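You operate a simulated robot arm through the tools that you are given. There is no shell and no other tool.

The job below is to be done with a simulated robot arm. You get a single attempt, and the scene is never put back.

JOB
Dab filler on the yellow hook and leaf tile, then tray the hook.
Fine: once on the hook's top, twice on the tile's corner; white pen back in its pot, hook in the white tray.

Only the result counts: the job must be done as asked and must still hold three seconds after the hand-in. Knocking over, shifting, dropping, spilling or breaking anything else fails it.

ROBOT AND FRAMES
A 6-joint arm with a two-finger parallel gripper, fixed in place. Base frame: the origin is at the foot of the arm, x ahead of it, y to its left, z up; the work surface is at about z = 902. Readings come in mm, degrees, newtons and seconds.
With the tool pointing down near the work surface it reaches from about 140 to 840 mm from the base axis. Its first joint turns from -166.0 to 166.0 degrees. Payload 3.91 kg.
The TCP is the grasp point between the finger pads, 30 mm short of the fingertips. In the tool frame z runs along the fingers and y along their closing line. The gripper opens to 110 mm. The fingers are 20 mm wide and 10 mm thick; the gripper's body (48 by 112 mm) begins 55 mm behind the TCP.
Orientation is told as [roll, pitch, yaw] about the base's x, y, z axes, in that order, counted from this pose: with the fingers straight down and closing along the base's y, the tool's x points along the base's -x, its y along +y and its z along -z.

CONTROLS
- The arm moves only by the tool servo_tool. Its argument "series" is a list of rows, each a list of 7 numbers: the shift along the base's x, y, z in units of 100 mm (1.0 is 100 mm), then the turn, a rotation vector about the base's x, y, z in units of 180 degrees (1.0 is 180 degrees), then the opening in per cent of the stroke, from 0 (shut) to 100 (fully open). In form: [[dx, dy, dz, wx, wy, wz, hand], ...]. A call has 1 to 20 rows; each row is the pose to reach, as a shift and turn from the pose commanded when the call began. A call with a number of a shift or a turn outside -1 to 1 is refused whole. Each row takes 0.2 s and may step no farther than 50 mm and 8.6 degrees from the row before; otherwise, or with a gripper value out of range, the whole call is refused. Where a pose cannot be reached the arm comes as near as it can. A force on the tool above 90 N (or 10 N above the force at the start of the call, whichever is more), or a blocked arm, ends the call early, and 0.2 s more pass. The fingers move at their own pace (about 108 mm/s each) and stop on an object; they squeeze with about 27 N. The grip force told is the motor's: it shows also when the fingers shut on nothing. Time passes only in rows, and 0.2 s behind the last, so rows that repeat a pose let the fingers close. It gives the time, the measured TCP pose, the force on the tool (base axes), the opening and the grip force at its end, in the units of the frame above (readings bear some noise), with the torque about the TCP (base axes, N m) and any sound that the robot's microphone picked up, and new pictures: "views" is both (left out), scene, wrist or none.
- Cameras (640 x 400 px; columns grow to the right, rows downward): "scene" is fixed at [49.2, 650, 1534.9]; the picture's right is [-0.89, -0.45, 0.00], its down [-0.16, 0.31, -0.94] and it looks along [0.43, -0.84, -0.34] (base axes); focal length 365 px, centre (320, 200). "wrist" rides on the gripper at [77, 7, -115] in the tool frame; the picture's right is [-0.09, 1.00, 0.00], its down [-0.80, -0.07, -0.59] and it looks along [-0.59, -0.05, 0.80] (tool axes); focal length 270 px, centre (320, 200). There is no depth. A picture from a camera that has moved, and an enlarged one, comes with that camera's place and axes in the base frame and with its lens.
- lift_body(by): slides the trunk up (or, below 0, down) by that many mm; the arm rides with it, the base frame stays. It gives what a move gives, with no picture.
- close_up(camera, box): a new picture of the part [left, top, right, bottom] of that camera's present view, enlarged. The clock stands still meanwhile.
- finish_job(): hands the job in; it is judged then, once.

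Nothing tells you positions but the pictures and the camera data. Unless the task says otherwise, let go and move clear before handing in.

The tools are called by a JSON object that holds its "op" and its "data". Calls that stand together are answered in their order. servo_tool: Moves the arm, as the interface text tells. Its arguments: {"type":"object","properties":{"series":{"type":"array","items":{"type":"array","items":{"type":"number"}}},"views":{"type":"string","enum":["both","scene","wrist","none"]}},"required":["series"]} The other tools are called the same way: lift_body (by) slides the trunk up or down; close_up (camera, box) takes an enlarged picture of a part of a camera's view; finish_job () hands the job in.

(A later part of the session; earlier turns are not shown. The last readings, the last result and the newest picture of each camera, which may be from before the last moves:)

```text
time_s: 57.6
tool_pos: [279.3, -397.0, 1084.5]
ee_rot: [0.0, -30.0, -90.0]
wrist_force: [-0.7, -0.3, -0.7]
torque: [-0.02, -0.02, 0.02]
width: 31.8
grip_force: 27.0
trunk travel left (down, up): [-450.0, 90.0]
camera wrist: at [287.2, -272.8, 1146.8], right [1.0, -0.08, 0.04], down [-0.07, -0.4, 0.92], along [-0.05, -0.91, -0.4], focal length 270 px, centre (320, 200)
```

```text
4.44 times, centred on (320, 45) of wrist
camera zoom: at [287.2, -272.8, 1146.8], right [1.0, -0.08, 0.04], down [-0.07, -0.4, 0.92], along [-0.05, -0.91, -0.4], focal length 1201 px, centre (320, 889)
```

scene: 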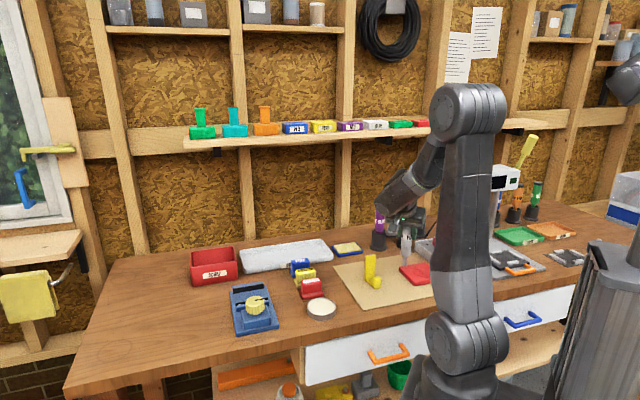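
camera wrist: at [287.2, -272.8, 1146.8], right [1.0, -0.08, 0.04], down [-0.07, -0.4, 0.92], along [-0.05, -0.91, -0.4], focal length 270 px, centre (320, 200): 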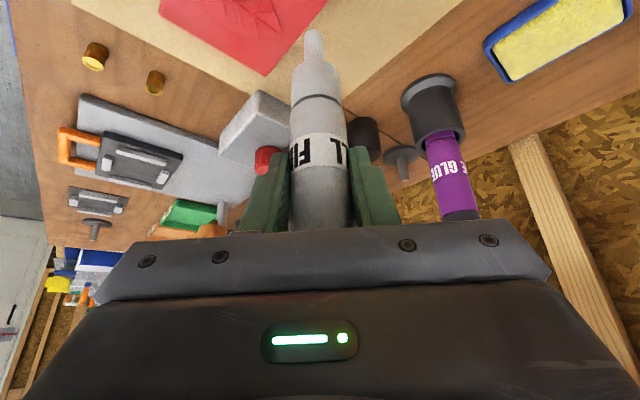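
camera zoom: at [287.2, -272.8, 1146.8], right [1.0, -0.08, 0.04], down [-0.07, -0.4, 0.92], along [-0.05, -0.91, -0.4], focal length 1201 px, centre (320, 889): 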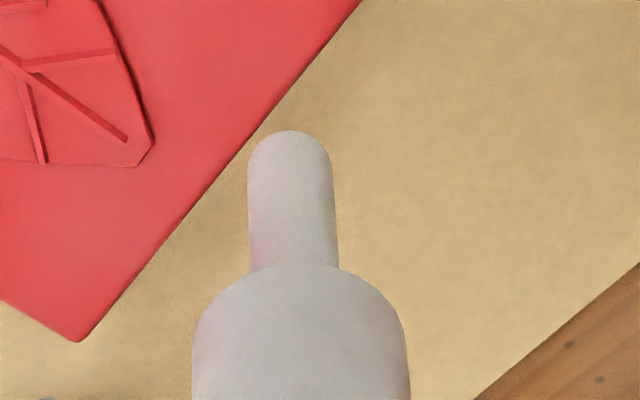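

There is still no mark even after re-dipping, so it isn't the pen's load. My touches were 14-18 mm from the corner point, so perhaps the dab must be nearer the corner itself. I'll move about 7 mm closer to the vertex and dab again.

{"op": "servo_tool", "data": {"series": [[0.06, 0.035, 0, 0, 0, 0, 0], [0.06, 0.035, -0.15, 0, 0, 0, 0], [0.06, 0.035, -0.28, 0, 0, 0, 0], [0.06, 0.035, -0.31, 0, 0, 0, 0], [0.06, 0.035, -0.31, 0, 0, 0, 0]], "views": "wrist"}}

{"op": "close_up", "data": {"camera": "wrist", "box": [260, 0, 380, 90]}}

{"op": "close_up", "data": {"camera": "scene", "box": [390, 240, 430, 280]}}

```text
time_s: 58.8
tool_pos: [285.0, -395.5, 1054.0]
ee_rot: [-0.1, -29.9, -89.9]
wrist_force: [0.6, 0.2, -1.2]
torque: [0.0, 0.01, 0.0]
width: 31.6
grip_force: 27.1
trunk travel left (down, up): [-450.0, 90.0]
camera wrist: at [293.3, -270.0, 1115.3], right [1.0, -0.08, 0.04], down [-0.07, -0.4, 0.92], along [-0.05, -0.91, -0.4], focal length 270 px, centre (320, 200)
```

wrist: 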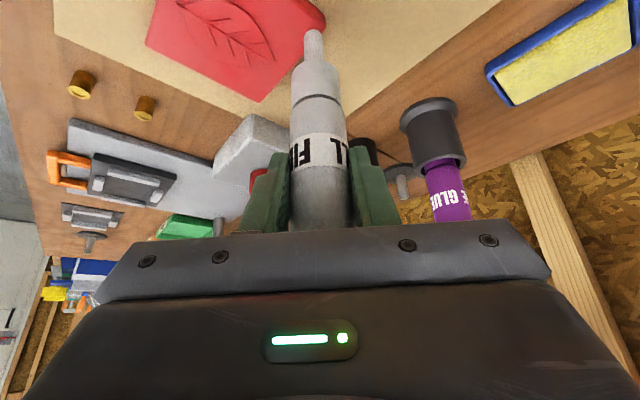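

```text
4.44 times, centred on (320, 45) of wrist
camera zoom: at [293.3, -270.0, 1115.3], right [1.0, -0.08, 0.04], down [-0.07, -0.4, 0.92], along [-0.05, -0.91, -0.4], focal length 1201 px, centre (320, 889)
```

zoom: 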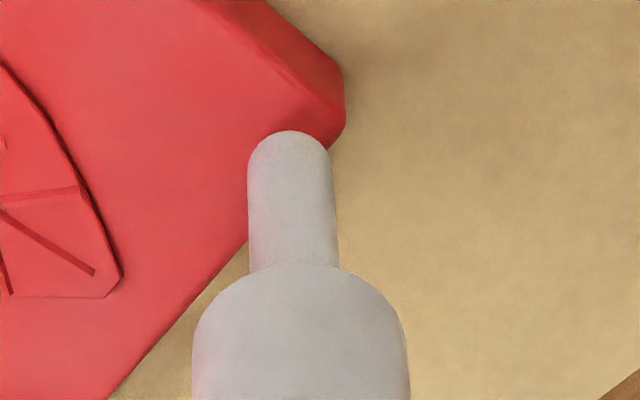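

```text
10.00 times, centred on (410, 260) of scene
camera zoom: at [49.2, 650.0, 1534.9], right [-0.89, -0.45, 0.0], down [-0.16, 0.31, -0.94], along [0.43, -0.84, -0.34], focal length 3653 px, centre (-580, -400)
```

zoom: 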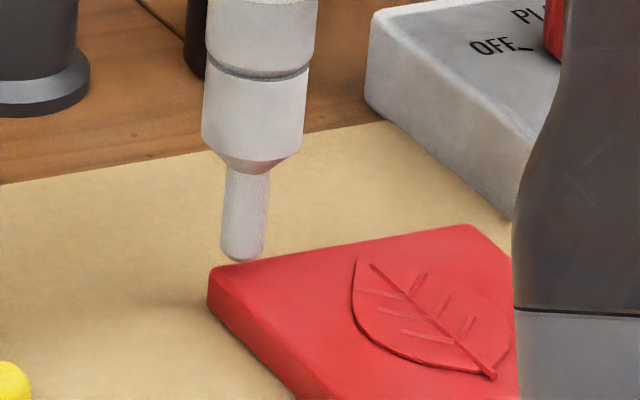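

The nib is close to the vertex. I shift 2.5 mm in +y to stay well on the top and lower to contact.

{"op": "servo_tool", "data": {"series": [[0, 0.025, -0.03, 0, 0, 0, 0], [0, 0.025, -0.06, 0, 0, 0, 0], [0, 0.025, -0.085, 0, 0, 0, 0]], "views": "none"}}

{"op": "close_up", "data": {"camera": "scene", "box": [395, 250, 420, 275]}}

```text
time_s: 59.6
tool_pos: [285.3, -392.2, 1047.0]
ee_rot: [0.1, -30.2, -90.0]
wrist_force: [0.1, 0.8, 13.0]
torque: [-0.1, -0.03, 0.0]
width: 31.7
grip_force: 26.7
trunk travel left (down, up): [-450.0, 90.0]
```

```text
16.00 times, centred on (408, 262) of scene
camera zoom: at [49.2, 650.0, 1534.9], right [-0.89, -0.45, 0.0], down [-0.16, 0.31, -0.94], along [0.43, -0.84, -0.34], focal length 5845 px, centre (-1080, -800)
```

zoom: 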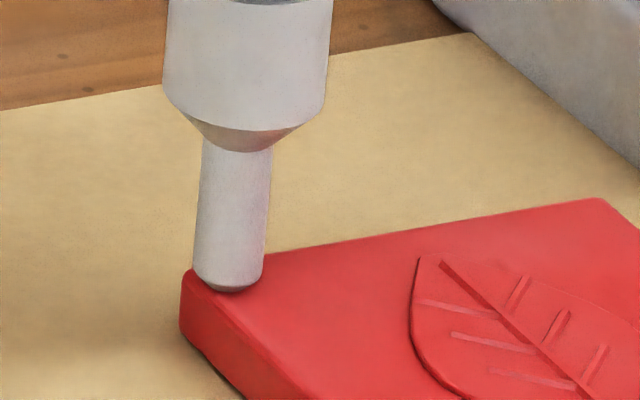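

Contact at 13 N right by the vertex. Lifting to check.

{"op": "servo_tool", "data": {"series": [[0, 0, 0.2, 0, 0, 0, 0], [0, 0, 0.4, 0, 0, 0, 0]], "views": "wrist"}}

{"op": "close_up", "data": {"camera": "scene", "box": [390, 240, 430, 280]}}

```text
time_s: 60.2
tool_pos: [286.3, -392.9, 1085.1]
ee_rot: [-0.1, -30.0, -90.0]
wrist_force: [-0.1, -0.4, -0.7]
torque: [0.0, -0.02, 0.02]
width: 31.6
grip_force: 26.6
trunk travel left (down, up): [-450.0, 90.0]
camera wrist: at [292.7, -267.3, 1147.4], right [1.0, -0.08, 0.04], down [-0.07, -0.4, 0.92], along [-0.05, -0.91, -0.4], focal length 270 px, centre (320, 200)
```

wrist: 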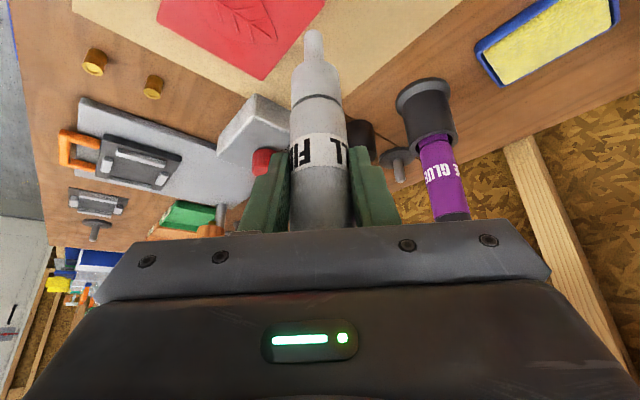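

```text
10.00 times, centred on (410, 260) of scene
camera zoom: at [49.2, 650.0, 1534.9], right [-0.89, -0.45, 0.0], down [-0.16, 0.31, -0.94], along [0.43, -0.84, -0.34], focal length 3653 px, centre (-580, -400)
```

zoom: 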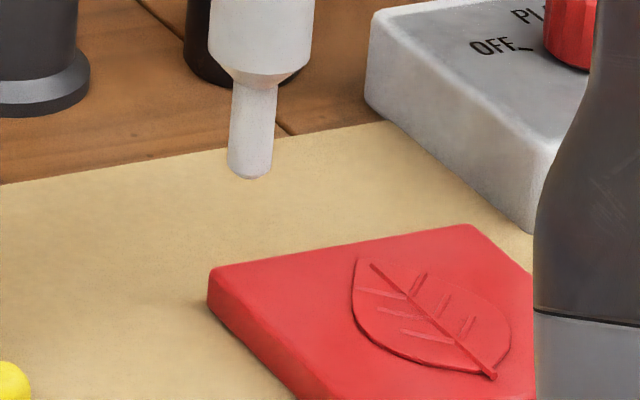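

There is no mark at this corner even at the vertex, so it may be a different corner. I'll try the tile's front corner at about (228, -333), first hovering to align.

{"op": "servo_tool", "data": {"series": [[-0.3, 0.25, 0, 0, 0, 0, 0], [-0.595, 0.512, 0, 0, 0, 0, 0], [-0.595, 0.512, -0.15, 0, 0, 0, 0], [-0.595, 0.512, -0.29, 0, 0, 0, 0], [-0.595, 0.512, -0.29, 0, 0, 0, 0]], "views": "both"}}

{"op": "close_up", "data": {"camera": "wrist", "box": [260, 0, 380, 90]}}

{"op": "close_up", "data": {"camera": "scene", "box": [400, 250, 440, 290]}}

```text
time_s: 61.4
tool_pos: [224.9, -341.1, 1055.8]
ee_rot: [-0.1, -30.1, -90.1]
wrist_force: [0.3, -1.1, -0.4]
torque: [0.04, -0.04, -0.01]
width: 31.6
grip_force: 27.0
trunk travel left (down, up): [-450.0, 90.0]
camera wrist: at [232.7, -215.8, 1118.3], right [1.0, -0.08, 0.04], down [-0.07, -0.4, 0.92], along [-0.05, -0.92, -0.4], focal length 270 px, centre (320, 200)
```

scene: 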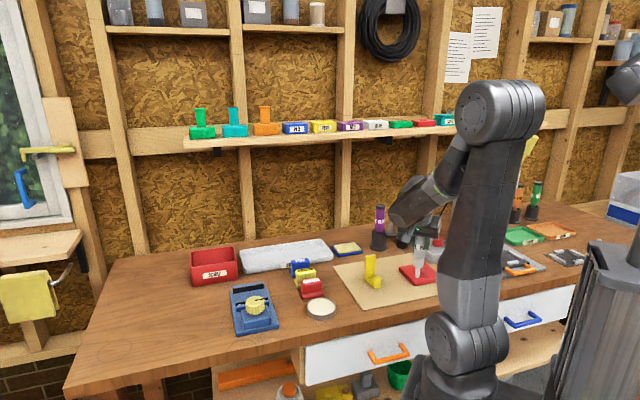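
wrist: 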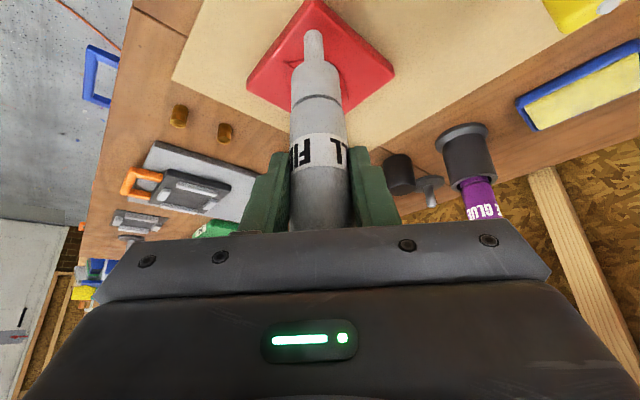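

```text
4.44 times, centred on (320, 45) of wrist
camera zoom: at [232.7, -215.8, 1118.3], right [1.0, -0.08, 0.04], down [-0.07, -0.4, 0.92], along [-0.05, -0.92, -0.4], focal length 1201 px, centre (320, 889)
```

zoom: 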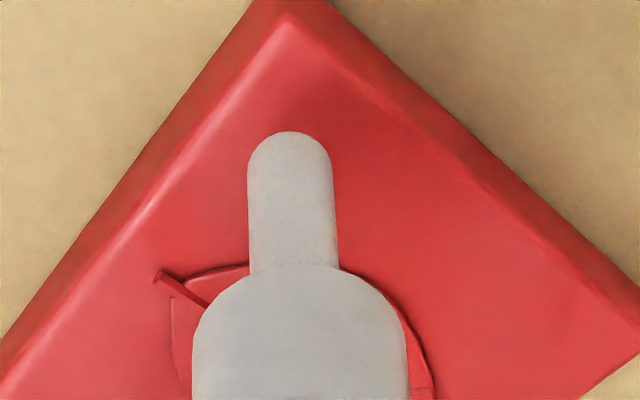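

```text
10.00 times, centred on (420, 270) of scene
camera zoom: at [49.2, 650.0, 1534.9], right [-0.89, -0.45, 0.0], down [-0.16, 0.31, -0.94], along [0.43, -0.84, -0.34], focal length 3653 px, centre (-680, -500)
```

zoom: 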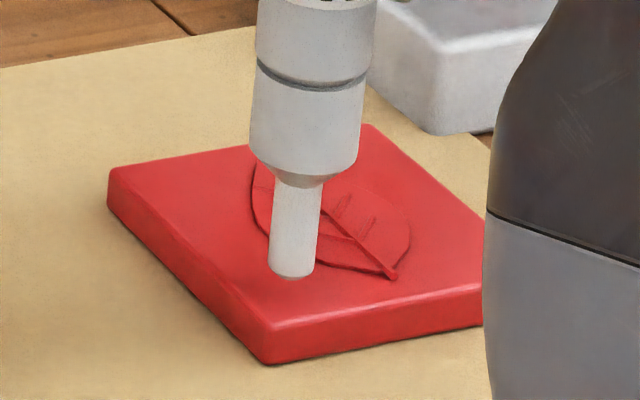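

This view is very clear. The nib is about 20 mm from the front corner, so I shift 8 mm in +y to be about 12 mm from it, then lower to contact.

{"op": "servo_tool", "data": {"series": [[0, 0.08, -0.02, 0, 0, 0, 0], [0, 0.08, -0.05, 0, 0, 0, 0], [0, 0.08, -0.08, 0, 0, 0, 0], [0, 0.08, -0.105, 0, 0, 0, 0]], "views": "wrist"}}

{"op": "close_up", "data": {"camera": "scene", "box": [400, 250, 440, 290]}}

```text
time_s: 62.4
tool_pos: [225.9, -331.9, 1047.3]
ee_rot: [0.1, -30.1, -90.0]
wrist_force: [-0.6, -0.8, 5.1]
torque: [-0.06, 0.01, 0.0]
width: 31.9
grip_force: 26.6
trunk travel left (down, up): [-450.0, 90.0]
camera wrist: at [233.0, -207.9, 1108.8], right [1.0, -0.08, 0.05], down [-0.07, -0.4, 0.92], along [-0.05, -0.92, -0.4], focal length 270 px, centre (320, 200)
```

wrist: 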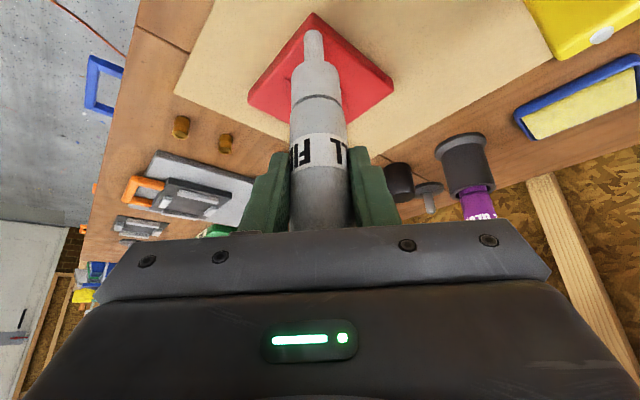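

```text
10.00 times, centred on (420, 270) of scene
camera zoom: at [49.2, 650.0, 1534.9], right [-0.89, -0.45, 0.0], down [-0.16, 0.31, -0.94], along [0.43, -0.84, -0.34], focal length 3653 px, centre (-680, -500)
```

zoom: 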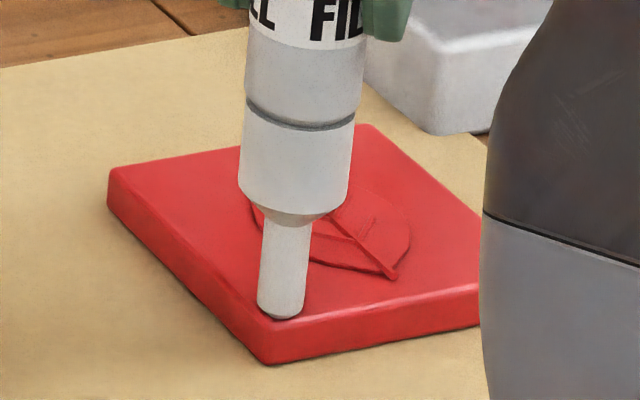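

In contact at the front corner at 5 N. I press slightly more, then lift.

{"op": "servo_tool", "data": {"series": [[0, 0, -0.01, 0, 0, 0, 0]], "views": "none"}}

{"op": "servo_tool", "data": {"series": [[0, 0, 0.2, 0, 0, 0, 0], [0, 0, 0.4, 0, 0, 0, 0]], "views": "wrist"}}

{"op": "close_up", "data": {"camera": "scene", "box": [400, 250, 440, 290]}}

{"op": "close_up", "data": {"camera": "wrist", "box": [240, 0, 400, 100]}}

```text
time_s: 62.8
tool_pos: [224.9, -332.7, 1046.6]
ee_rot: [0.1, -30.2, -90.0]
wrist_force: [-0.3, 0.6, 18.5]
torque: [-0.09, 0.07, 0.01]
width: 31.6
grip_force: 27.2
trunk travel left (down, up): [-450.0, 90.0]
```

```text
time_s: 63.4
tool_pos: [224.9, -332.9, 1085.1]
ee_rot: [0.0, -29.9, -90.0]
wrist_force: [0.7, -0.8, -0.2]
torque: [-0.01, 0.03, 0.03]
width: 31.7
grip_force: 27.0
trunk travel left (down, up): [-450.0, 90.0]
camera wrist: at [232.8, -208.4, 1146.6], right [1.0, -0.08, 0.04], down [-0.07, -0.4, 0.91], along [-0.05, -0.91, -0.4], focal length 270 px, centre (320, 200)
```

wrist: 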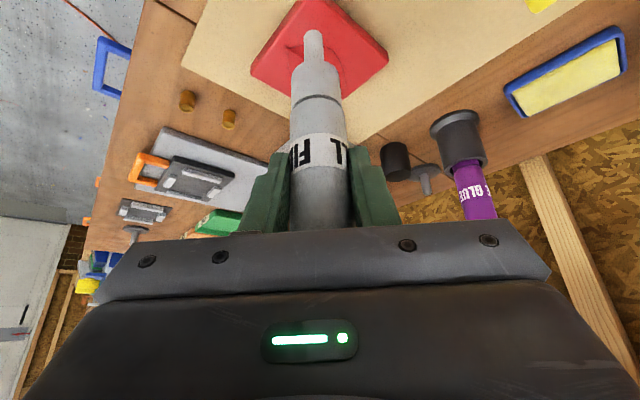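

```text
10.00 times, centred on (420, 270) of scene
camera zoom: at [49.2, 650.0, 1534.9], right [-0.89, -0.45, 0.0], down [-0.16, 0.31, -0.94], along [0.43, -0.84, -0.34], focal length 3653 px, centre (-680, -500)
```

zoom: 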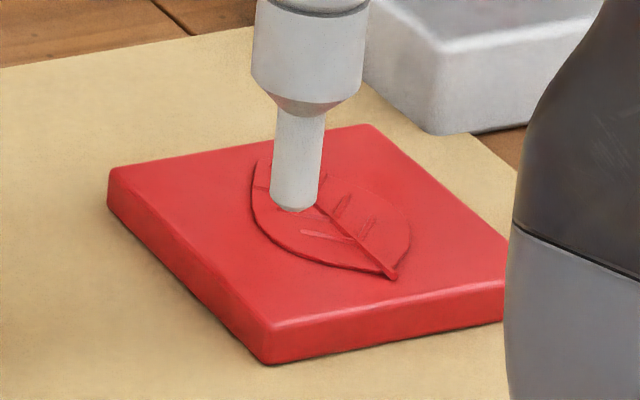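

```text
4.00 times, centred on (320, 50) of wrist
camera zoom: at [232.8, -208.4, 1146.6], right [1.0, -0.08, 0.04], down [-0.07, -0.4, 0.91], along [-0.05, -0.91, -0.4], focal length 1081 px, centre (320, 800)
```

zoom: 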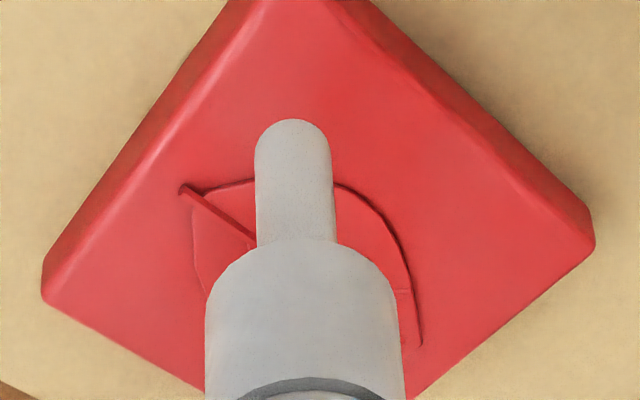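

No mark at the front corner either, though the nib was right on it. I'll try the back corner at about (224, -469) next, hovering first.

{"op": "servo_tool", "data": {"series": [[0, -0.4, 0.05, 0, 0, 0, 0], [0, -0.8, 0.05, 0, 0, 0, 0], [0, -1.0, 0.05, 0, 0, 0, 0]], "views": "none"}}

{"op": "servo_tool", "data": {"series": [[0, -0.19, -0.1, 0, 0, 0, 0], [0, -0.19, -0.25, 0, 0, 0, 0], [0, -0.19, -0.34, 0, 0, 0, 0], [0, -0.19, -0.34, 0, 0, 0, 0]], "views": "both"}}

{"op": "close_up", "data": {"camera": "wrist", "box": [240, 0, 400, 100]}}

{"op": "close_up", "data": {"camera": "scene", "box": [405, 245, 445, 285]}}

```text
time_s: 64.2
tool_pos: [225.0, -434.8, 1089.7]
ee_rot: [0.0, -30.0, -90.1]
wrist_force: [-0.3, 0.6, -0.4]
torque: [0.04, -0.01, -0.01]
width: 31.9
grip_force: 27.4
trunk travel left (down, up): [-450.0, 90.0]
```

```text
time_s: 65.2
tool_pos: [227.8, -452.0, 1056.4]
ee_rot: [0.0, -29.9, -90.0]
wrist_force: [-0.2, -0.7, -1.2]
torque: [-0.02, 0.04, 0.0]
width: 31.7
grip_force: 27.2
trunk travel left (down, up): [-450.0, 90.0]
camera wrist: at [233.6, -327.4, 1117.7], right [1.0, -0.08, 0.04], down [-0.07, -0.4, 0.92], along [-0.05, -0.91, -0.4], focal length 270 px, centre (320, 200)
```

scene: 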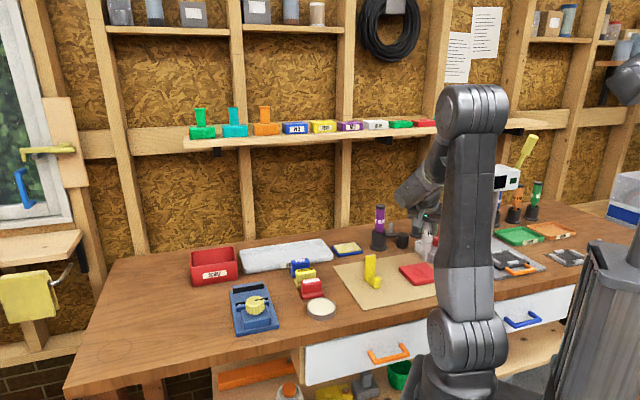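
wrist: 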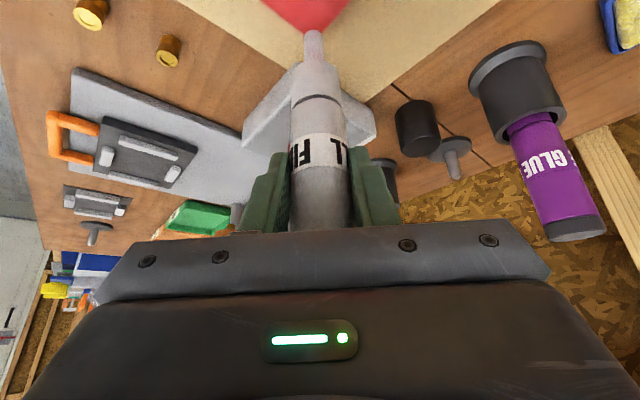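

```text
4.00 times, centred on (320, 50) of wrist
camera zoom: at [233.6, -327.4, 1117.7], right [1.0, -0.08, 0.04], down [-0.07, -0.4, 0.92], along [-0.05, -0.91, -0.4], focal length 1081 px, centre (320, 800)
```

zoom: 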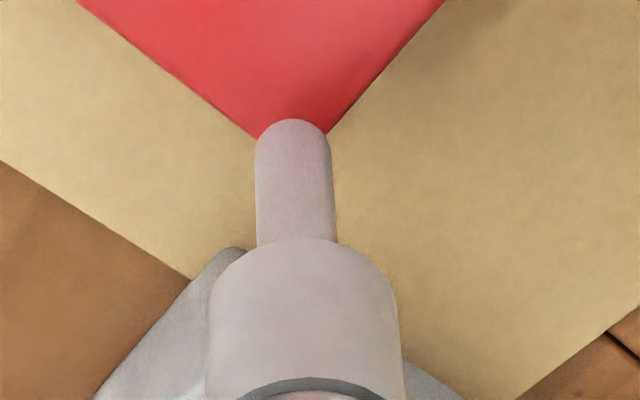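

```text
10.00 times, centred on (425, 265) of scene
camera zoom: at [49.2, 650.0, 1534.9], right [-0.89, -0.45, 0.0], down [-0.16, 0.31, -0.94], along [0.43, -0.84, -0.34], focal length 3653 px, centre (-730, -450)
```

zoom: 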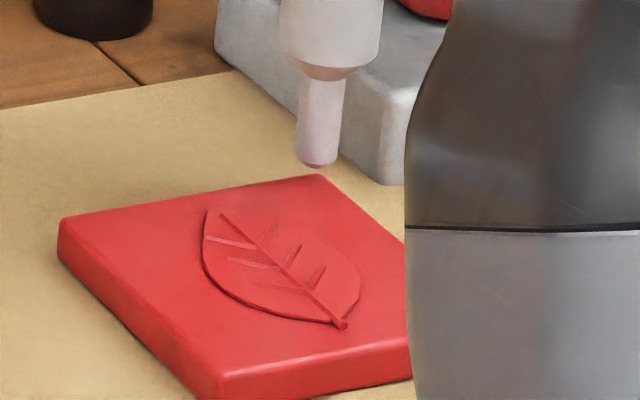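

The nib is above the back corner; I shift 6 mm in +y to be inside it and lower to contact.

{"op": "servo_tool", "data": {"series": [[0, 0.06, -0.02, 0, 0, 0, 0], [0, 0.06, -0.05, 0, 0, 0, 0], [0, 0.06, -0.08, 0, 0, 0, 0], [0, 0.06, -0.108, 0, 0, 0, 0]], "views": "none"}}

{"op": "close_up", "data": {"camera": "scene", "box": [405, 245, 445, 285]}}

```text
time_s: 66.2
tool_pos: [225.2, -446.1, 1047.9]
ee_rot: [0.1, -30.2, -90.2]
wrist_force: [-1.5, 1.0, 13.2]
torque: [-0.03, 0.16, 0.0]
width: 31.5
grip_force: 26.9
trunk travel left (down, up): [-450.0, 90.0]
```

```text
10.00 times, centred on (425, 265) of scene
camera zoom: at [49.2, 650.0, 1534.9], right [-0.89, -0.45, 0.0], down [-0.16, 0.31, -0.94], along [0.43, -0.84, -0.34], focal length 3653 px, centre (-730, -450)
```

zoom: 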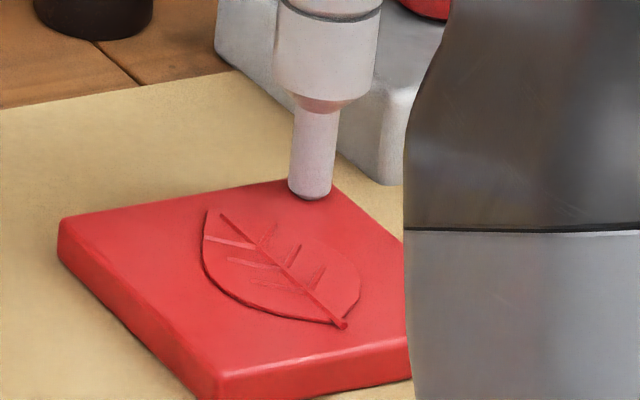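

{"op": "servo_tool", "data": {"series": [[0, 0, 0.2, 0, 0, 0, 0], [0, 0, 0.4, 0, 0, 0, 0]], "views": "wrist"}}

{"op": "close_up", "data": {"camera": "scene", "box": [405, 245, 445, 285]}}

```text
time_s: 66.8
tool_pos: [225.3, -445.6, 1085.2]
ee_rot: [0.0, -30.0, -90.0]
wrist_force: [-0.3, 0.0, -0.6]
torque: [0.03, 0.03, -0.02]
width: 31.6
grip_force: 27.1
trunk travel left (down, up): [-450.0, 90.0]
camera wrist: at [232.9, -321.0, 1146.9], right [1.0, -0.08, 0.04], down [-0.07, -0.4, 0.92], along [-0.05, -0.91, -0.4], focal length 270 px, centre (320, 200)
```

wrist: 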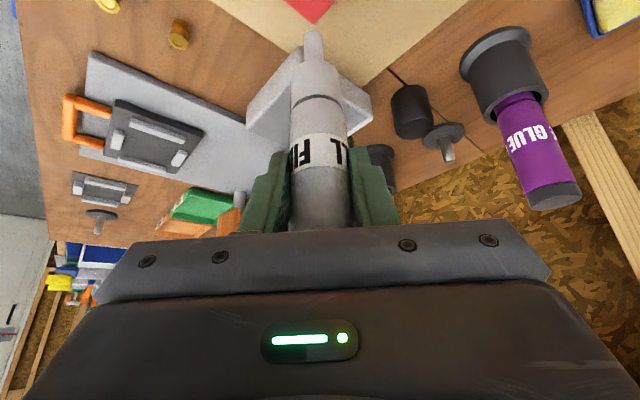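

```text
10.00 times, centred on (425, 265) of scene
camera zoom: at [49.2, 650.0, 1534.9], right [-0.89, -0.45, 0.0], down [-0.16, 0.31, -0.94], along [0.43, -0.84, -0.34], focal length 3653 px, centre (-730, -450)
```

zoom: 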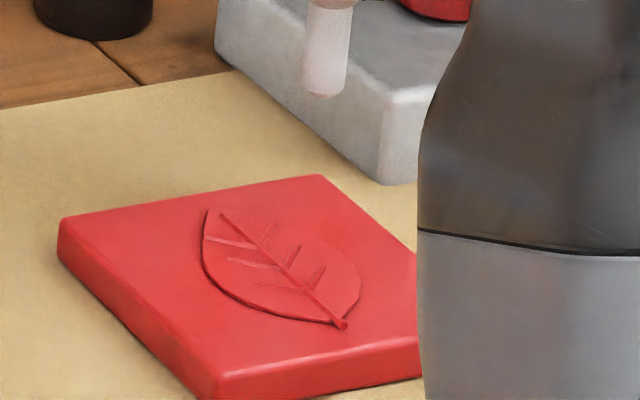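

Nothing at the back corner. One corner remains, at about (157, -399) on the arm side; I'll hover there using the wrist camera.

{"op": "servo_tool", "data": {"series": [[-0.25, 0.22, 0, 0, 0, 0, 0], [-0.5, 0.45, 0, 0, 0, 0, 0], [-0.583, 0.515, -0.1, 0, 0, 0, 0], [-0.583, 0.515, -0.29, 0, 0, 0, 0], [-0.583, 0.515, -0.29, 0, 0, 0, 0]], "views": "both"}}

{"op": "close_up", "data": {"camera": "wrist", "box": [240, 0, 400, 100]}}

{"op": "close_up", "data": {"camera": "scene", "box": [405, 245, 465, 295]}}

```text
time_s: 68.0
tool_pos: [167.2, -394.2, 1056.2]
ee_rot: [0.0, -30.1, -90.0]
wrist_force: [0.2, -0.2, -0.4]
torque: [0.03, -0.01, 0.02]
width: 31.6
grip_force: 26.9
trunk travel left (down, up): [-450.0, 90.0]
camera wrist: at [174.6, -268.8, 1117.9], right [1.0, -0.08, 0.04], down [-0.07, -0.4, 0.92], along [-0.05, -0.91, -0.4], focal length 270 px, centre (320, 200)
```

scene: 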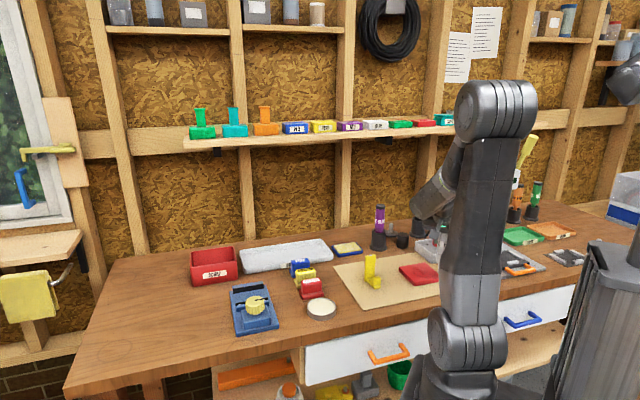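
wrist: 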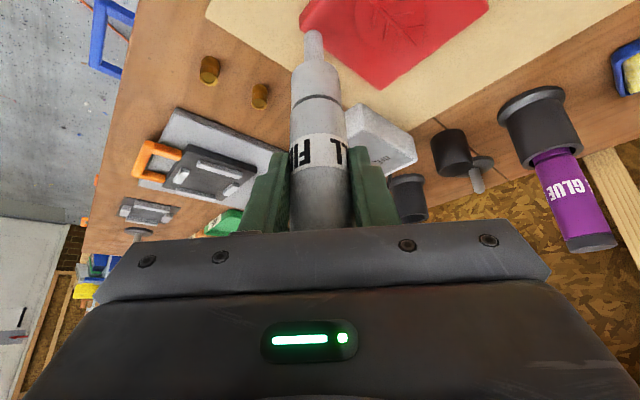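

```text
4.00 times, centred on (320, 50) of wrist
camera zoom: at [174.6, -268.8, 1117.9], right [1.0, -0.08, 0.04], down [-0.07, -0.4, 0.92], along [-0.05, -0.91, -0.4], focal length 1081 px, centre (320, 800)
```

zoom: 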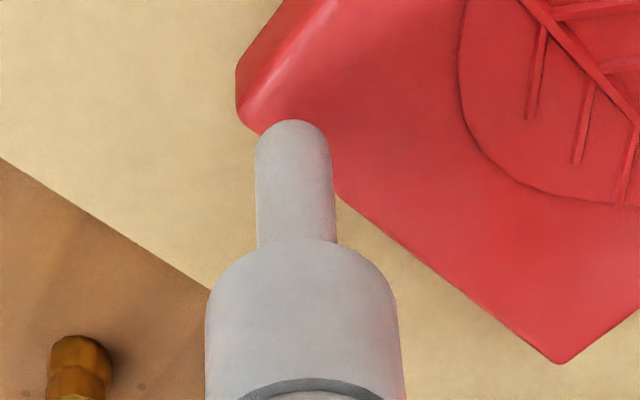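

```text
8.00 times, centred on (435, 270) of scene
camera zoom: at [49.2, 650.0, 1534.9], right [-0.89, -0.45, 0.0], down [-0.16, 0.31, -0.94], along [0.43, -0.84, -0.34], focal length 2923 px, centre (-600, -360)
```

zoom: 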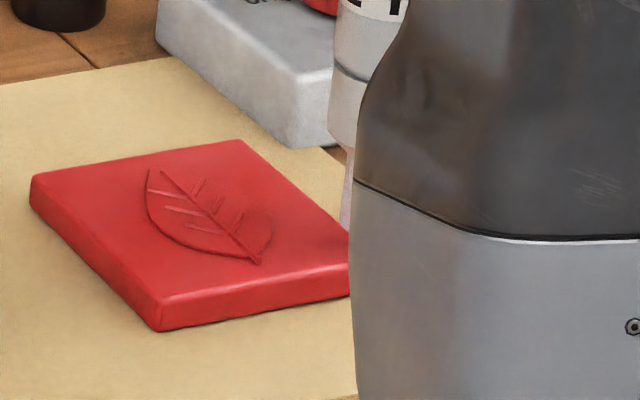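

The nib is over this corner; shifting 3 mm in +y and lowering to contact.

{"op": "servo_tool", "data": {"series": [[0, 0.03, -0.02, 0, 0, 0, 0], [0, 0.03, -0.05, 0, 0, 0, 0], [0, 0.03, -0.08, 0, 0, 0, 0], [0, 0.03, -0.108, 0, 0, 0, 0]], "views": "none"}}

{"op": "servo_tool", "data": {"series": [[0, 0, 0.2, 0, 0, 0, 0], [0.1, 0.05, 0.5, 0, 0, 0, 0], [0.2, 0.1, 0.9, 0, 0, 0, 0]], "views": "both"}}

{"op": "close_up", "data": {"camera": "wrist", "box": [200, 0, 400, 100]}}

```text
time_s: 69.0
tool_pos: [166.7, -391.1, 1048.5]
ee_rot: [0.1, -30.2, -90.1]
wrist_force: [-0.5, 1.6, 10.1]
torque: [0.04, 0.09, 0.0]
width: 31.8
grip_force: 26.8
trunk travel left (down, up): [-450.0, 90.0]
```

```text
time_s: 69.8
tool_pos: [186.9, -381.5, 1136.5]
ee_rot: [0.0, -30.0, -89.9]
wrist_force: [-0.6, -0.3, -1.6]
torque: [-0.02, 0.02, 0.0]
width: 31.8
grip_force: 27.1
trunk travel left (down, up): [-450.0, 90.0]
camera wrist: at [195.3, -256.0, 1197.9], right [1.0, -0.08, 0.04], down [-0.07, -0.4, 0.92], along [-0.05, -0.91, -0.4], focal length 270 px, centre (320, 200)
```

scene: 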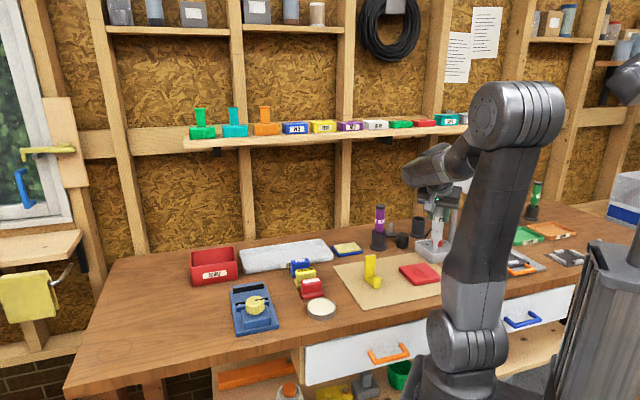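
wrist: 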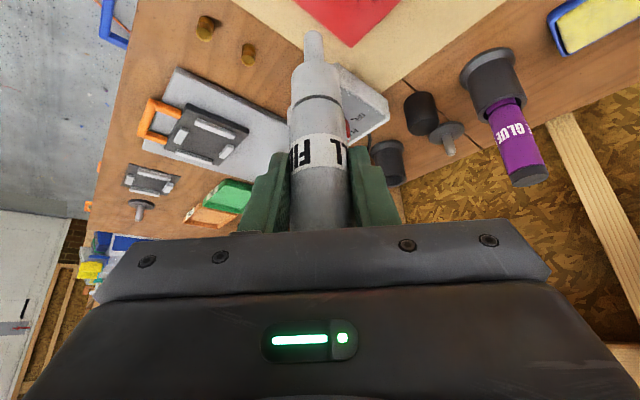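

```text
3.20 times, centred on (300, 50) of wrist
camera zoom: at [195.3, -256.0, 1197.9], right [1.0, -0.08, 0.04], down [-0.07, -0.4, 0.92], along [-0.05, -0.91, -0.4], focal length 865 px, centre (384, 680)
```

zoom: 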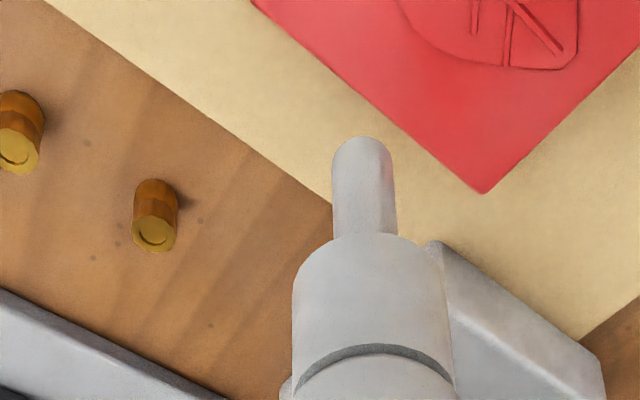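

I need corner C back in view, so I back off in +y to see it.

{"op": "servo_tool", "data": {"series": [[0, 0.4, 0, 0, 0, 0, 0], [0, 0.8, 0, 0, 0, 0, 0]], "views": "wrist"}}

{"op": "close_up", "data": {"camera": "wrist", "box": [200, 0, 400, 100]}}

{"op": "close_up", "data": {"camera": "scene", "box": [395, 250, 445, 290]}}

```text
time_s: 70.4
tool_pos: [187.0, -299.7, 1136.1]
ee_rot: [0.0, -30.0, -90.0]
wrist_force: [-0.9, 0.5, -1.2]
torque: [-0.01, 0.0, 0.01]
width: 31.5
grip_force: 27.1
trunk travel left (down, up): [-450.0, 90.0]
camera wrist: at [194.5, -174.9, 1197.5], right [1.0, -0.08, 0.04], down [-0.07, -0.4, 0.92], along [-0.05, -0.92, -0.4], focal length 270 px, centre (320, 200)
```

wrist: 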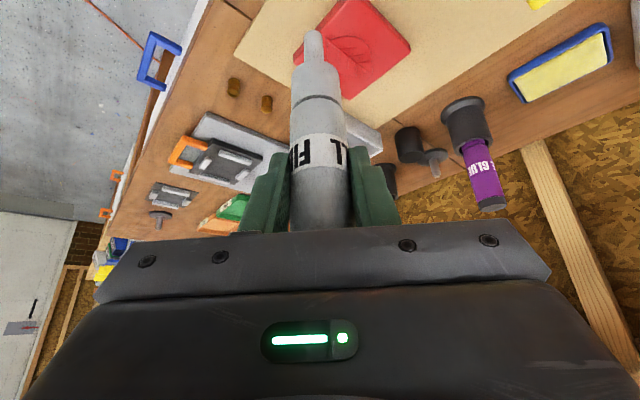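

```text
3.20 times, centred on (300, 50) of wrist
camera zoom: at [194.5, -174.9, 1197.5], right [1.0, -0.08, 0.04], down [-0.07, -0.4, 0.92], along [-0.05, -0.92, -0.4], focal length 865 px, centre (384, 680)
```

zoom: 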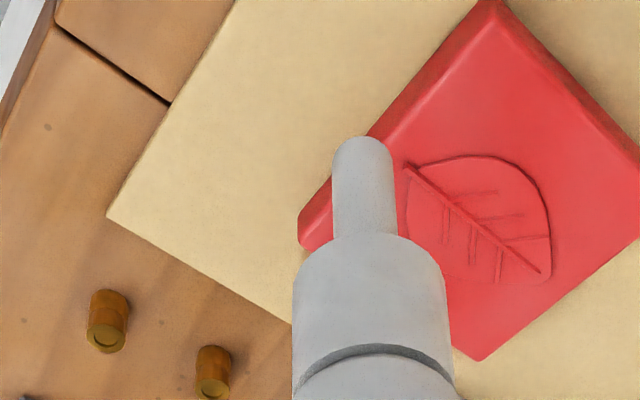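

```text
10.00 times, centred on (420, 270) of scene
camera zoom: at [49.2, 650.0, 1534.9], right [-0.89, -0.45, 0.0], down [-0.16, 0.31, -0.94], along [0.43, -0.84, -0.34], focal length 3653 px, centre (-680, -500)
```

zoom: 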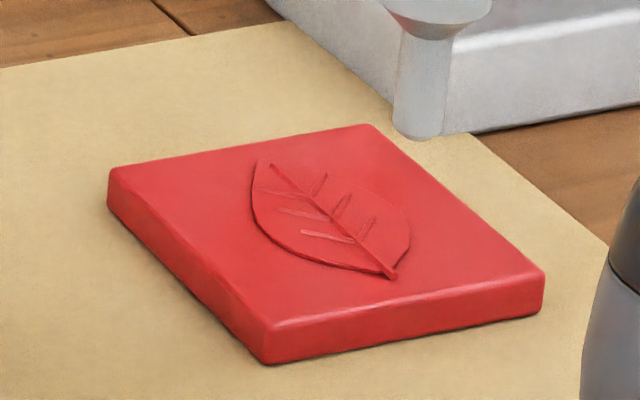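

The whole tile is visible now and no corner has a mark. One last possibility on location is that the spot lies further in from the vertex, so I'll test about 25 mm in from the first corner, still in the corner area and clear of the leaf.

{"op": "servo_tool", "data": {"series": [[0.3, -0.35, 0, 0, 0, 0, 0], [0.6, -0.7, 0, 0, 0, 0, 0], [0.83, -0.955, -0.1, 0, 0, 0, 0], [0.83, -0.955, -0.5, 0, 0, 0, 0], [0.83, -0.955, -0.78, 0, 0, 0, 0], [0.83, -0.955, -0.78, 0, 0, 0, 0]], "views": "wrist"}}

{"op": "close_up", "data": {"camera": "scene", "box": [390, 245, 430, 285]}}

```text
time_s: 71.8
tool_pos: [270.6, -396.5, 1060.6]
ee_rot: [0.0, -30.1, -90.0]
wrist_force: [-0.1, -0.5, -0.3]
torque: [-0.04, -0.01, 0.01]
width: 31.6
grip_force: 26.6
trunk travel left (down, up): [-450.0, 90.0]
camera wrist: at [278.3, -271.0, 1119.9], right [1.0, -0.08, 0.04], down [-0.07, -0.4, 0.92], along [-0.05, -0.91, -0.4], focal length 270 px, centre (320, 200)
```

wrist: 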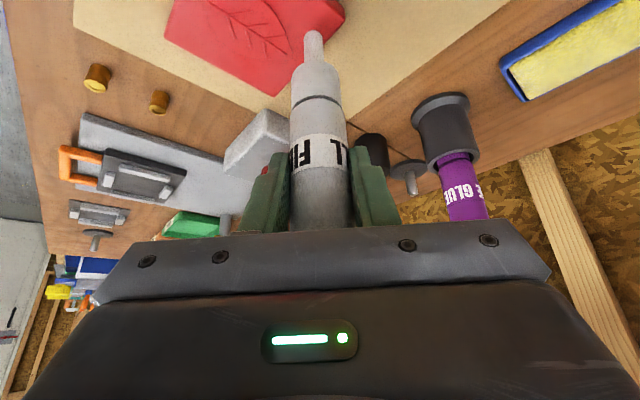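

```text
10.00 times, centred on (410, 265) of scene
camera zoom: at [49.2, 650.0, 1534.9], right [-0.89, -0.45, 0.0], down [-0.16, 0.31, -0.94], along [0.43, -0.84, -0.34], focal length 3653 px, centre (-580, -450)
```

zoom: 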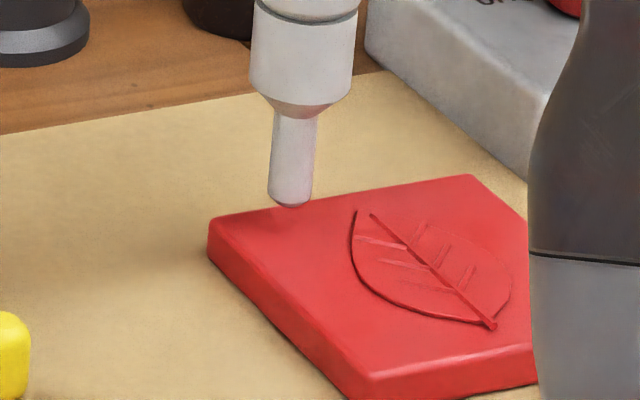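

{"op": "servo_tool", "data": {"series": [[0, 0, -0.04, 0, 0, 0, 0], [0, 0, -0.08, 0, 0, 0, 0], [0, 0, -0.105, 0, 0, 0, 0], [0, 0, -0.118, 0, 0, 0, 0]], "views": "none"}}

{"op": "servo_tool", "data": {"series": [[0, 0, 0.2, 0, 0, 0, 0], [0, 0, 0.45, 0, 0, 0, 0]], "views": "none"}}

{"op": "close_up", "data": {"camera": "scene", "box": [390, 245, 430, 285]}}

```text
time_s: 72.8
tool_pos: [270.6, -396.5, 1046.7]
ee_rot: [0.1, -30.1, -90.0]
wrist_force: [-1.3, -0.2, 6.5]
torque: [-0.07, 0.11, -0.02]
width: 31.9
grip_force: 26.5
trunk travel left (down, up): [-450.0, 90.0]
```

```text
time_s: 73.4
tool_pos: [269.3, -396.8, 1092.2]
ee_rot: [0.1, -30.0, -90.0]
wrist_force: [-0.4, 0.5, -1.6]
torque: [0.01, 0.0, -0.01]
width: 31.6
grip_force: 27.0
trunk travel left (down, up): [-450.0, 90.0]
```

```text
10.00 times, centred on (410, 265) of scene
camera zoom: at [49.2, 650.0, 1534.9], right [-0.89, -0.45, 0.0], down [-0.16, 0.31, -0.94], along [0.43, -0.84, -0.34], focal length 3653 px, centre (-580, -450)
```

zoom: 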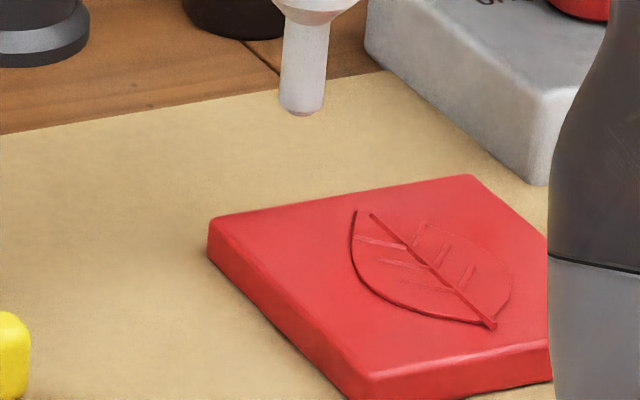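

Nothing there either. I'll test the other corners a bit further in too, about 20 mm from the vertex, starting with the front corner.

{"op": "servo_tool", "data": {"series": [[-0.22, 0.25, 0, 0, 0, 0, 0], [-0.446, 0.495, 0, 0, 0, 0, 0], [-0.446, 0.495, -0.2, 0, 0, 0, 0], [-0.446, 0.495, -0.36, 0, 0, 0, 0], [-0.446, 0.495, -0.4, 0, 0, 0, 0], [-0.446, 0.495, -0.43, 0, 0, 0, 0], [-0.446, 0.495, -0.45, 0, 0, 0, 0]], "views": "none"}}

{"op": "close_up", "data": {"camera": "scene", "box": [400, 250, 440, 290]}}

{"op": "servo_tool", "data": {"series": [[0, 0, 0.2, 0, 0, 0, 0], [0, 0, 0.45, 0, 0, 0, 0]], "views": "none"}}

{"op": "close_up", "data": {"camera": "scene", "box": [400, 250, 440, 290]}}

```text
time_s: 75.0
tool_pos: [226.7, -347.8, 1047.8]
ee_rot: [0.0, -30.1, -90.0]
wrist_force: [-0.3, 0.4, 4.7]
torque: [-0.03, 0.05, 0.01]
width: 31.5
grip_force: 27.5
trunk travel left (down, up): [-450.0, 90.0]
```

```text
10.00 times, centred on (420, 270) of scene
camera zoom: at [49.2, 650.0, 1534.9], right [-0.89, -0.45, 0.0], down [-0.16, 0.31, -0.94], along [0.43, -0.84, -0.34], focal length 3653 px, centre (-680, -500)
```

zoom: 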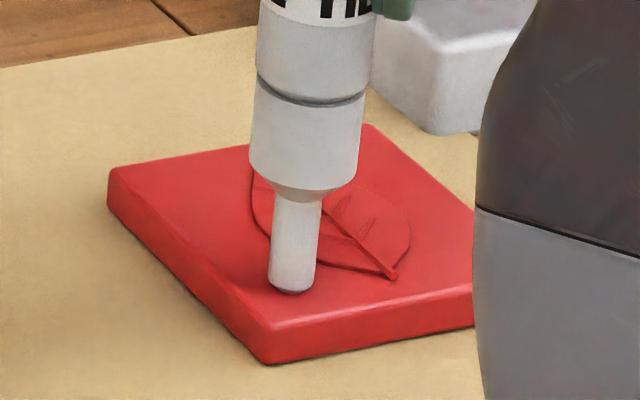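

```text
time_s: 75.6
tool_pos: [224.6, -347.9, 1091.5]
ee_rot: [0.1, -29.9, -90.0]
wrist_force: [0.1, 0.5, -1.0]
torque: [0.01, -0.01, 0.02]
width: 31.8
grip_force: 26.7
trunk travel left (down, up): [-450.0, 90.0]
```

```text
10.00 times, centred on (420, 270) of scene
camera zoom: at [49.2, 650.0, 1534.9], right [-0.89, -0.45, 0.0], down [-0.16, 0.31, -0.94], along [0.43, -0.84, -0.34], focal length 3653 px, centre (-680, -500)
```

zoom: 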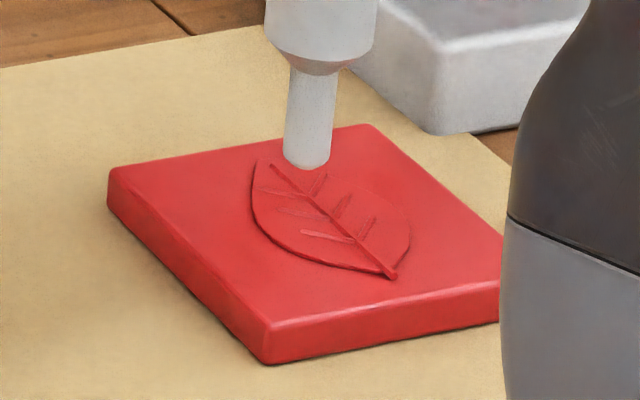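

Still nothing anywhere, so I doubt it's the location. The nib may need time after a dab to feed again. I'll hover above the first corner without touching anything for a while, then dab once.

{"op": "servo_tool", "data": {"series": [[0.25, -0.22, 0, 0, 0, 0, 0], [0.5, -0.45, 0, 0, 0, 0, 0], [0.575, -0.5, -0.1, 0, 0, 0, 0], [0.575, -0.5, -0.2, 0, 0, 0, 0], [0.575, -0.5, -0.2, 0, 0, 0, 0], [0.575, -0.5, -0.2, 0, 0, 0, 0], [0.575, -0.5, -0.2, 0, 0, 0, 0], [0.575, -0.5, -0.2, 0, 0, 0, 0], [0.575, -0.5, -0.2, 0, 0, 0, 0], [0.575, -0.5, -0.2, 0, 0, 0, 0], [0.575, -0.5, -0.2, 0, 0, 0, 0], [0.575, -0.5, -0.2, 0, 0, 0, 0], [0.575, -0.5, -0.2, 0, 0, 0, 0], [0.575, -0.5, -0.2, 0, 0, 0, 0], [0.575, -0.5, -0.2, 0, 0, 0, 0], [0.575, -0.5, -0.2, 0, 0, 0, 0], [0.575, -0.5, -0.2, 0, 0, 0, 0], [0.575, -0.5, -0.2, 0, 0, 0, 0], [0.575, -0.5, -0.2, 0, 0, 0, 0], [0.575, -0.5, -0.2, 0, 0, 0, 0]], "views": "none"}}

{"op": "servo_tool", "data": {"series": [[0, 0, 0, 0, 0, 0, 0], [0, 0, 0, 0, 0, 0, 0], [0, 0, 0, 0, 0, 0, 0], [0, 0, 0, 0, 0, 0, 0], [0, 0, 0, 0, 0, 0, 0], [0, 0, 0, 0, 0, 0, 0], [0, 0, 0, 0, 0, 0, 0], [0, 0, 0, 0, 0, 0, 0], [0, 0, 0, 0, 0, 0, 0], [0, 0, 0, 0, 0, 0, 0], [0, 0, 0, 0, 0, 0, 0], [0, 0, 0, 0, 0, 0, 0], [0, 0, 0, 0, 0, 0, 0], [0, 0, 0, 0, 0, 0, 0], [0, 0, 0, 0, 0, 0, 0], [0, 0, 0, 0, 0, 0, 0], [0, 0, 0, 0, 0, 0, 0], [0, 0, 0, 0, 0, 0, 0], [0, 0, 0, 0, 0, 0, 0], [0, 0, 0, 0, 0, 0, 0]], "views": "none"}}

{"op": "servo_tool", "data": {"series": [[0, 0, 0, 0, 0, 0, 0], [0, 0, 0, 0, 0, 0, 0], [0, 0, 0, 0, 0, 0, 0], [0, 0, 0, 0, 0, 0, 0], [0, 0, 0, 0, 0, 0, 0], [0, 0, 0, 0, 0, 0, 0], [0, 0, 0, 0, 0, 0, 0], [0, 0, 0, 0, 0, 0, 0], [0, 0, 0, 0, 0, 0, 0], [0, 0, 0, 0, 0, 0, 0], [0, 0, 0, 0, 0, 0, 0], [0, 0, 0, 0, 0, 0, 0], [0, 0, 0, 0, 0, 0, 0], [0, 0, 0, 0, 0, 0, 0], [0, 0, 0, 0, 0, 0, 0], [0, 0, 0, 0, 0, 0, 0], [0, 0, 0, 0, 0, 0, 0], [0, 0, 0, 0, 0, 0, 0], [0, 0, 0, 0, 0, 0, 0], [0, 0, 0, 0, 0, 0, 0]], "views": "wrist"}}

{"op": "close_up", "data": {"camera": "scene", "box": [390, 240, 430, 280]}}

```text
time_s: 79.8
tool_pos: [283.6, -398.1, 1070.8]
ee_rot: [0.0, -30.1, -90.0]
wrist_force: [-0.6, 0.4, -0.3]
torque: [-0.03, 0.01, 0.03]
width: 31.7
grip_force: 27.3
trunk travel left (down, up): [-450.0, 90.0]
```

```text
time_s: 84.0
tool_pos: [283.1, -398.6, 1070.5]
ee_rot: [0.0, -30.0, -90.0]
wrist_force: [0.2, 0.6, -0.4]
torque: [0.04, 0.0, -0.03]
width: 31.7
grip_force: 27.1
trunk travel left (down, up): [-450.0, 90.0]
```

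```text
time_s: 88.2
tool_pos: [283.2, -397.5, 1070.5]
ee_rot: [0.0, -30.0, -89.9]
wrist_force: [-0.7, -0.5, -0.3]
torque: [0.03, 0.03, 0.0]
width: 32.0
grip_force: 27.2
trunk travel left (down, up): [-450.0, 90.0]
camera wrist: at [290.7, -272.9, 1132.6], right [1.0, -0.08, 0.04], down [-0.07, -0.4, 0.92], along [-0.05, -0.91, -0.4], focal length 270 px, centre (320, 200)
```

wrist: 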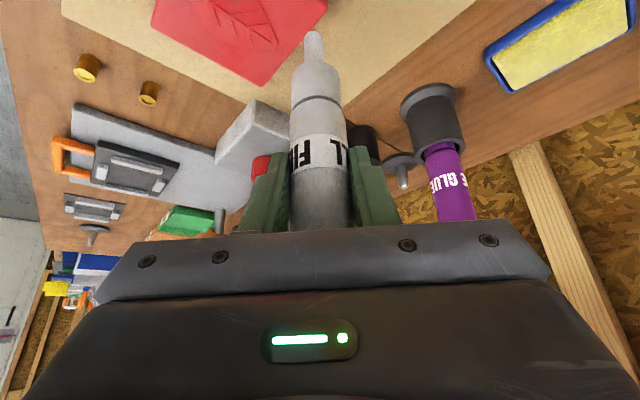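

```text
10.00 times, centred on (410, 260) of scene
camera zoom: at [49.2, 650.0, 1534.9], right [-0.89, -0.45, 0.0], down [-0.16, 0.31, -0.94], along [0.43, -0.84, -0.34], focal length 3653 px, centre (-580, -400)
```

zoom: 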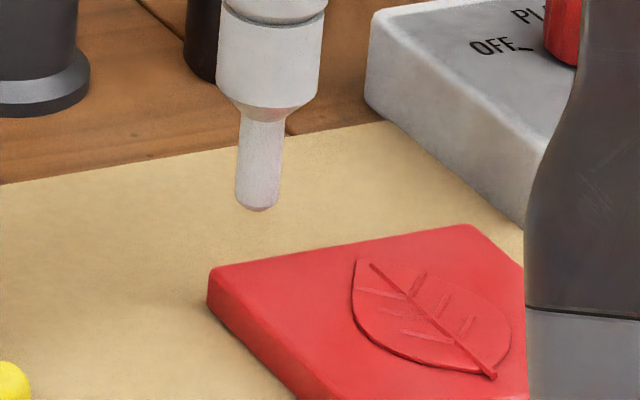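

13 seconds have passed without contact. I shift a bit further onto the tile and dab with the same profile as on the hook.

{"op": "servo_tool", "data": {"series": [[-0.04, 0.08, -0.08, 0, 0, 0, 0], [-0.04, 0.08, -0.15, 0, 0, 0, 0], [-0.04, 0.08, -0.19, 0, 0, 0, 0], [-0.04, 0.08, -0.22, 0, 0, 0, 0], [-0.04, 0.08, -0.25, 0, 0, 0, 0], [-0.04, 0.08, -0.255, 0, 0, 0, 0]], "views": "none"}}

{"op": "close_up", "data": {"camera": "scene", "box": [390, 240, 430, 280]}}

{"op": "servo_tool", "data": {"series": [[0, 0, 0.2, 0, 0, 0, 0], [0, 0, 0.45, 0, 0, 0, 0]], "views": "none"}}

{"op": "close_up", "data": {"camera": "scene", "box": [390, 240, 430, 280]}}

```text
time_s: 89.6
tool_pos: [279.6, -389.4, 1047.5]
ee_rot: [0.1, -30.1, -90.0]
wrist_force: [-1.3, -0.8, 13.6]
torque: [-0.12, 0.17, 0.0]
width: 31.7
grip_force: 26.9
trunk travel left (down, up): [-450.0, 90.0]
```

```text
10.00 times, centred on (410, 260) of scene
camera zoom: at [49.2, 650.0, 1534.9], right [-0.89, -0.45, 0.0], down [-0.16, 0.31, -0.94], along [0.43, -0.84, -0.34], focal length 3653 px, centre (-580, -400)
```

zoom: 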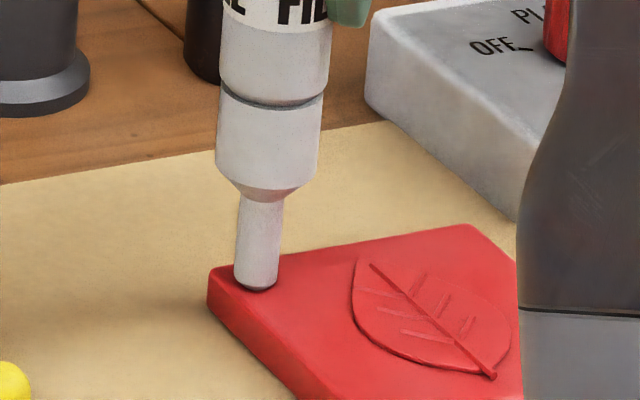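

```text
time_s: 90.2
tool_pos: [281.0, -389.9, 1092.1]
ee_rot: [0.0, -30.0, -90.0]
wrist_force: [-0.1, 0.0, -1.2]
torque: [0.03, 0.01, 0.0]
width: 31.7
grip_force: 27.0
trunk travel left (down, up): [-450.0, 90.0]
```

```text
10.00 times, centred on (410, 260) of scene
camera zoom: at [49.2, 650.0, 1534.9], right [-0.89, -0.45, 0.0], down [-0.16, 0.31, -0.94], along [0.43, -0.84, -0.34], focal length 3653 px, centre (-580, -400)
```

zoom: 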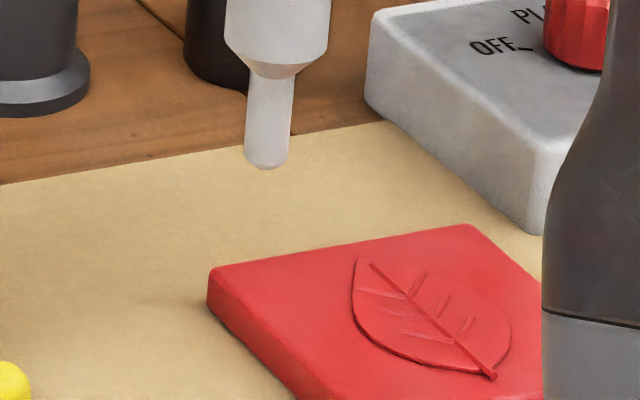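

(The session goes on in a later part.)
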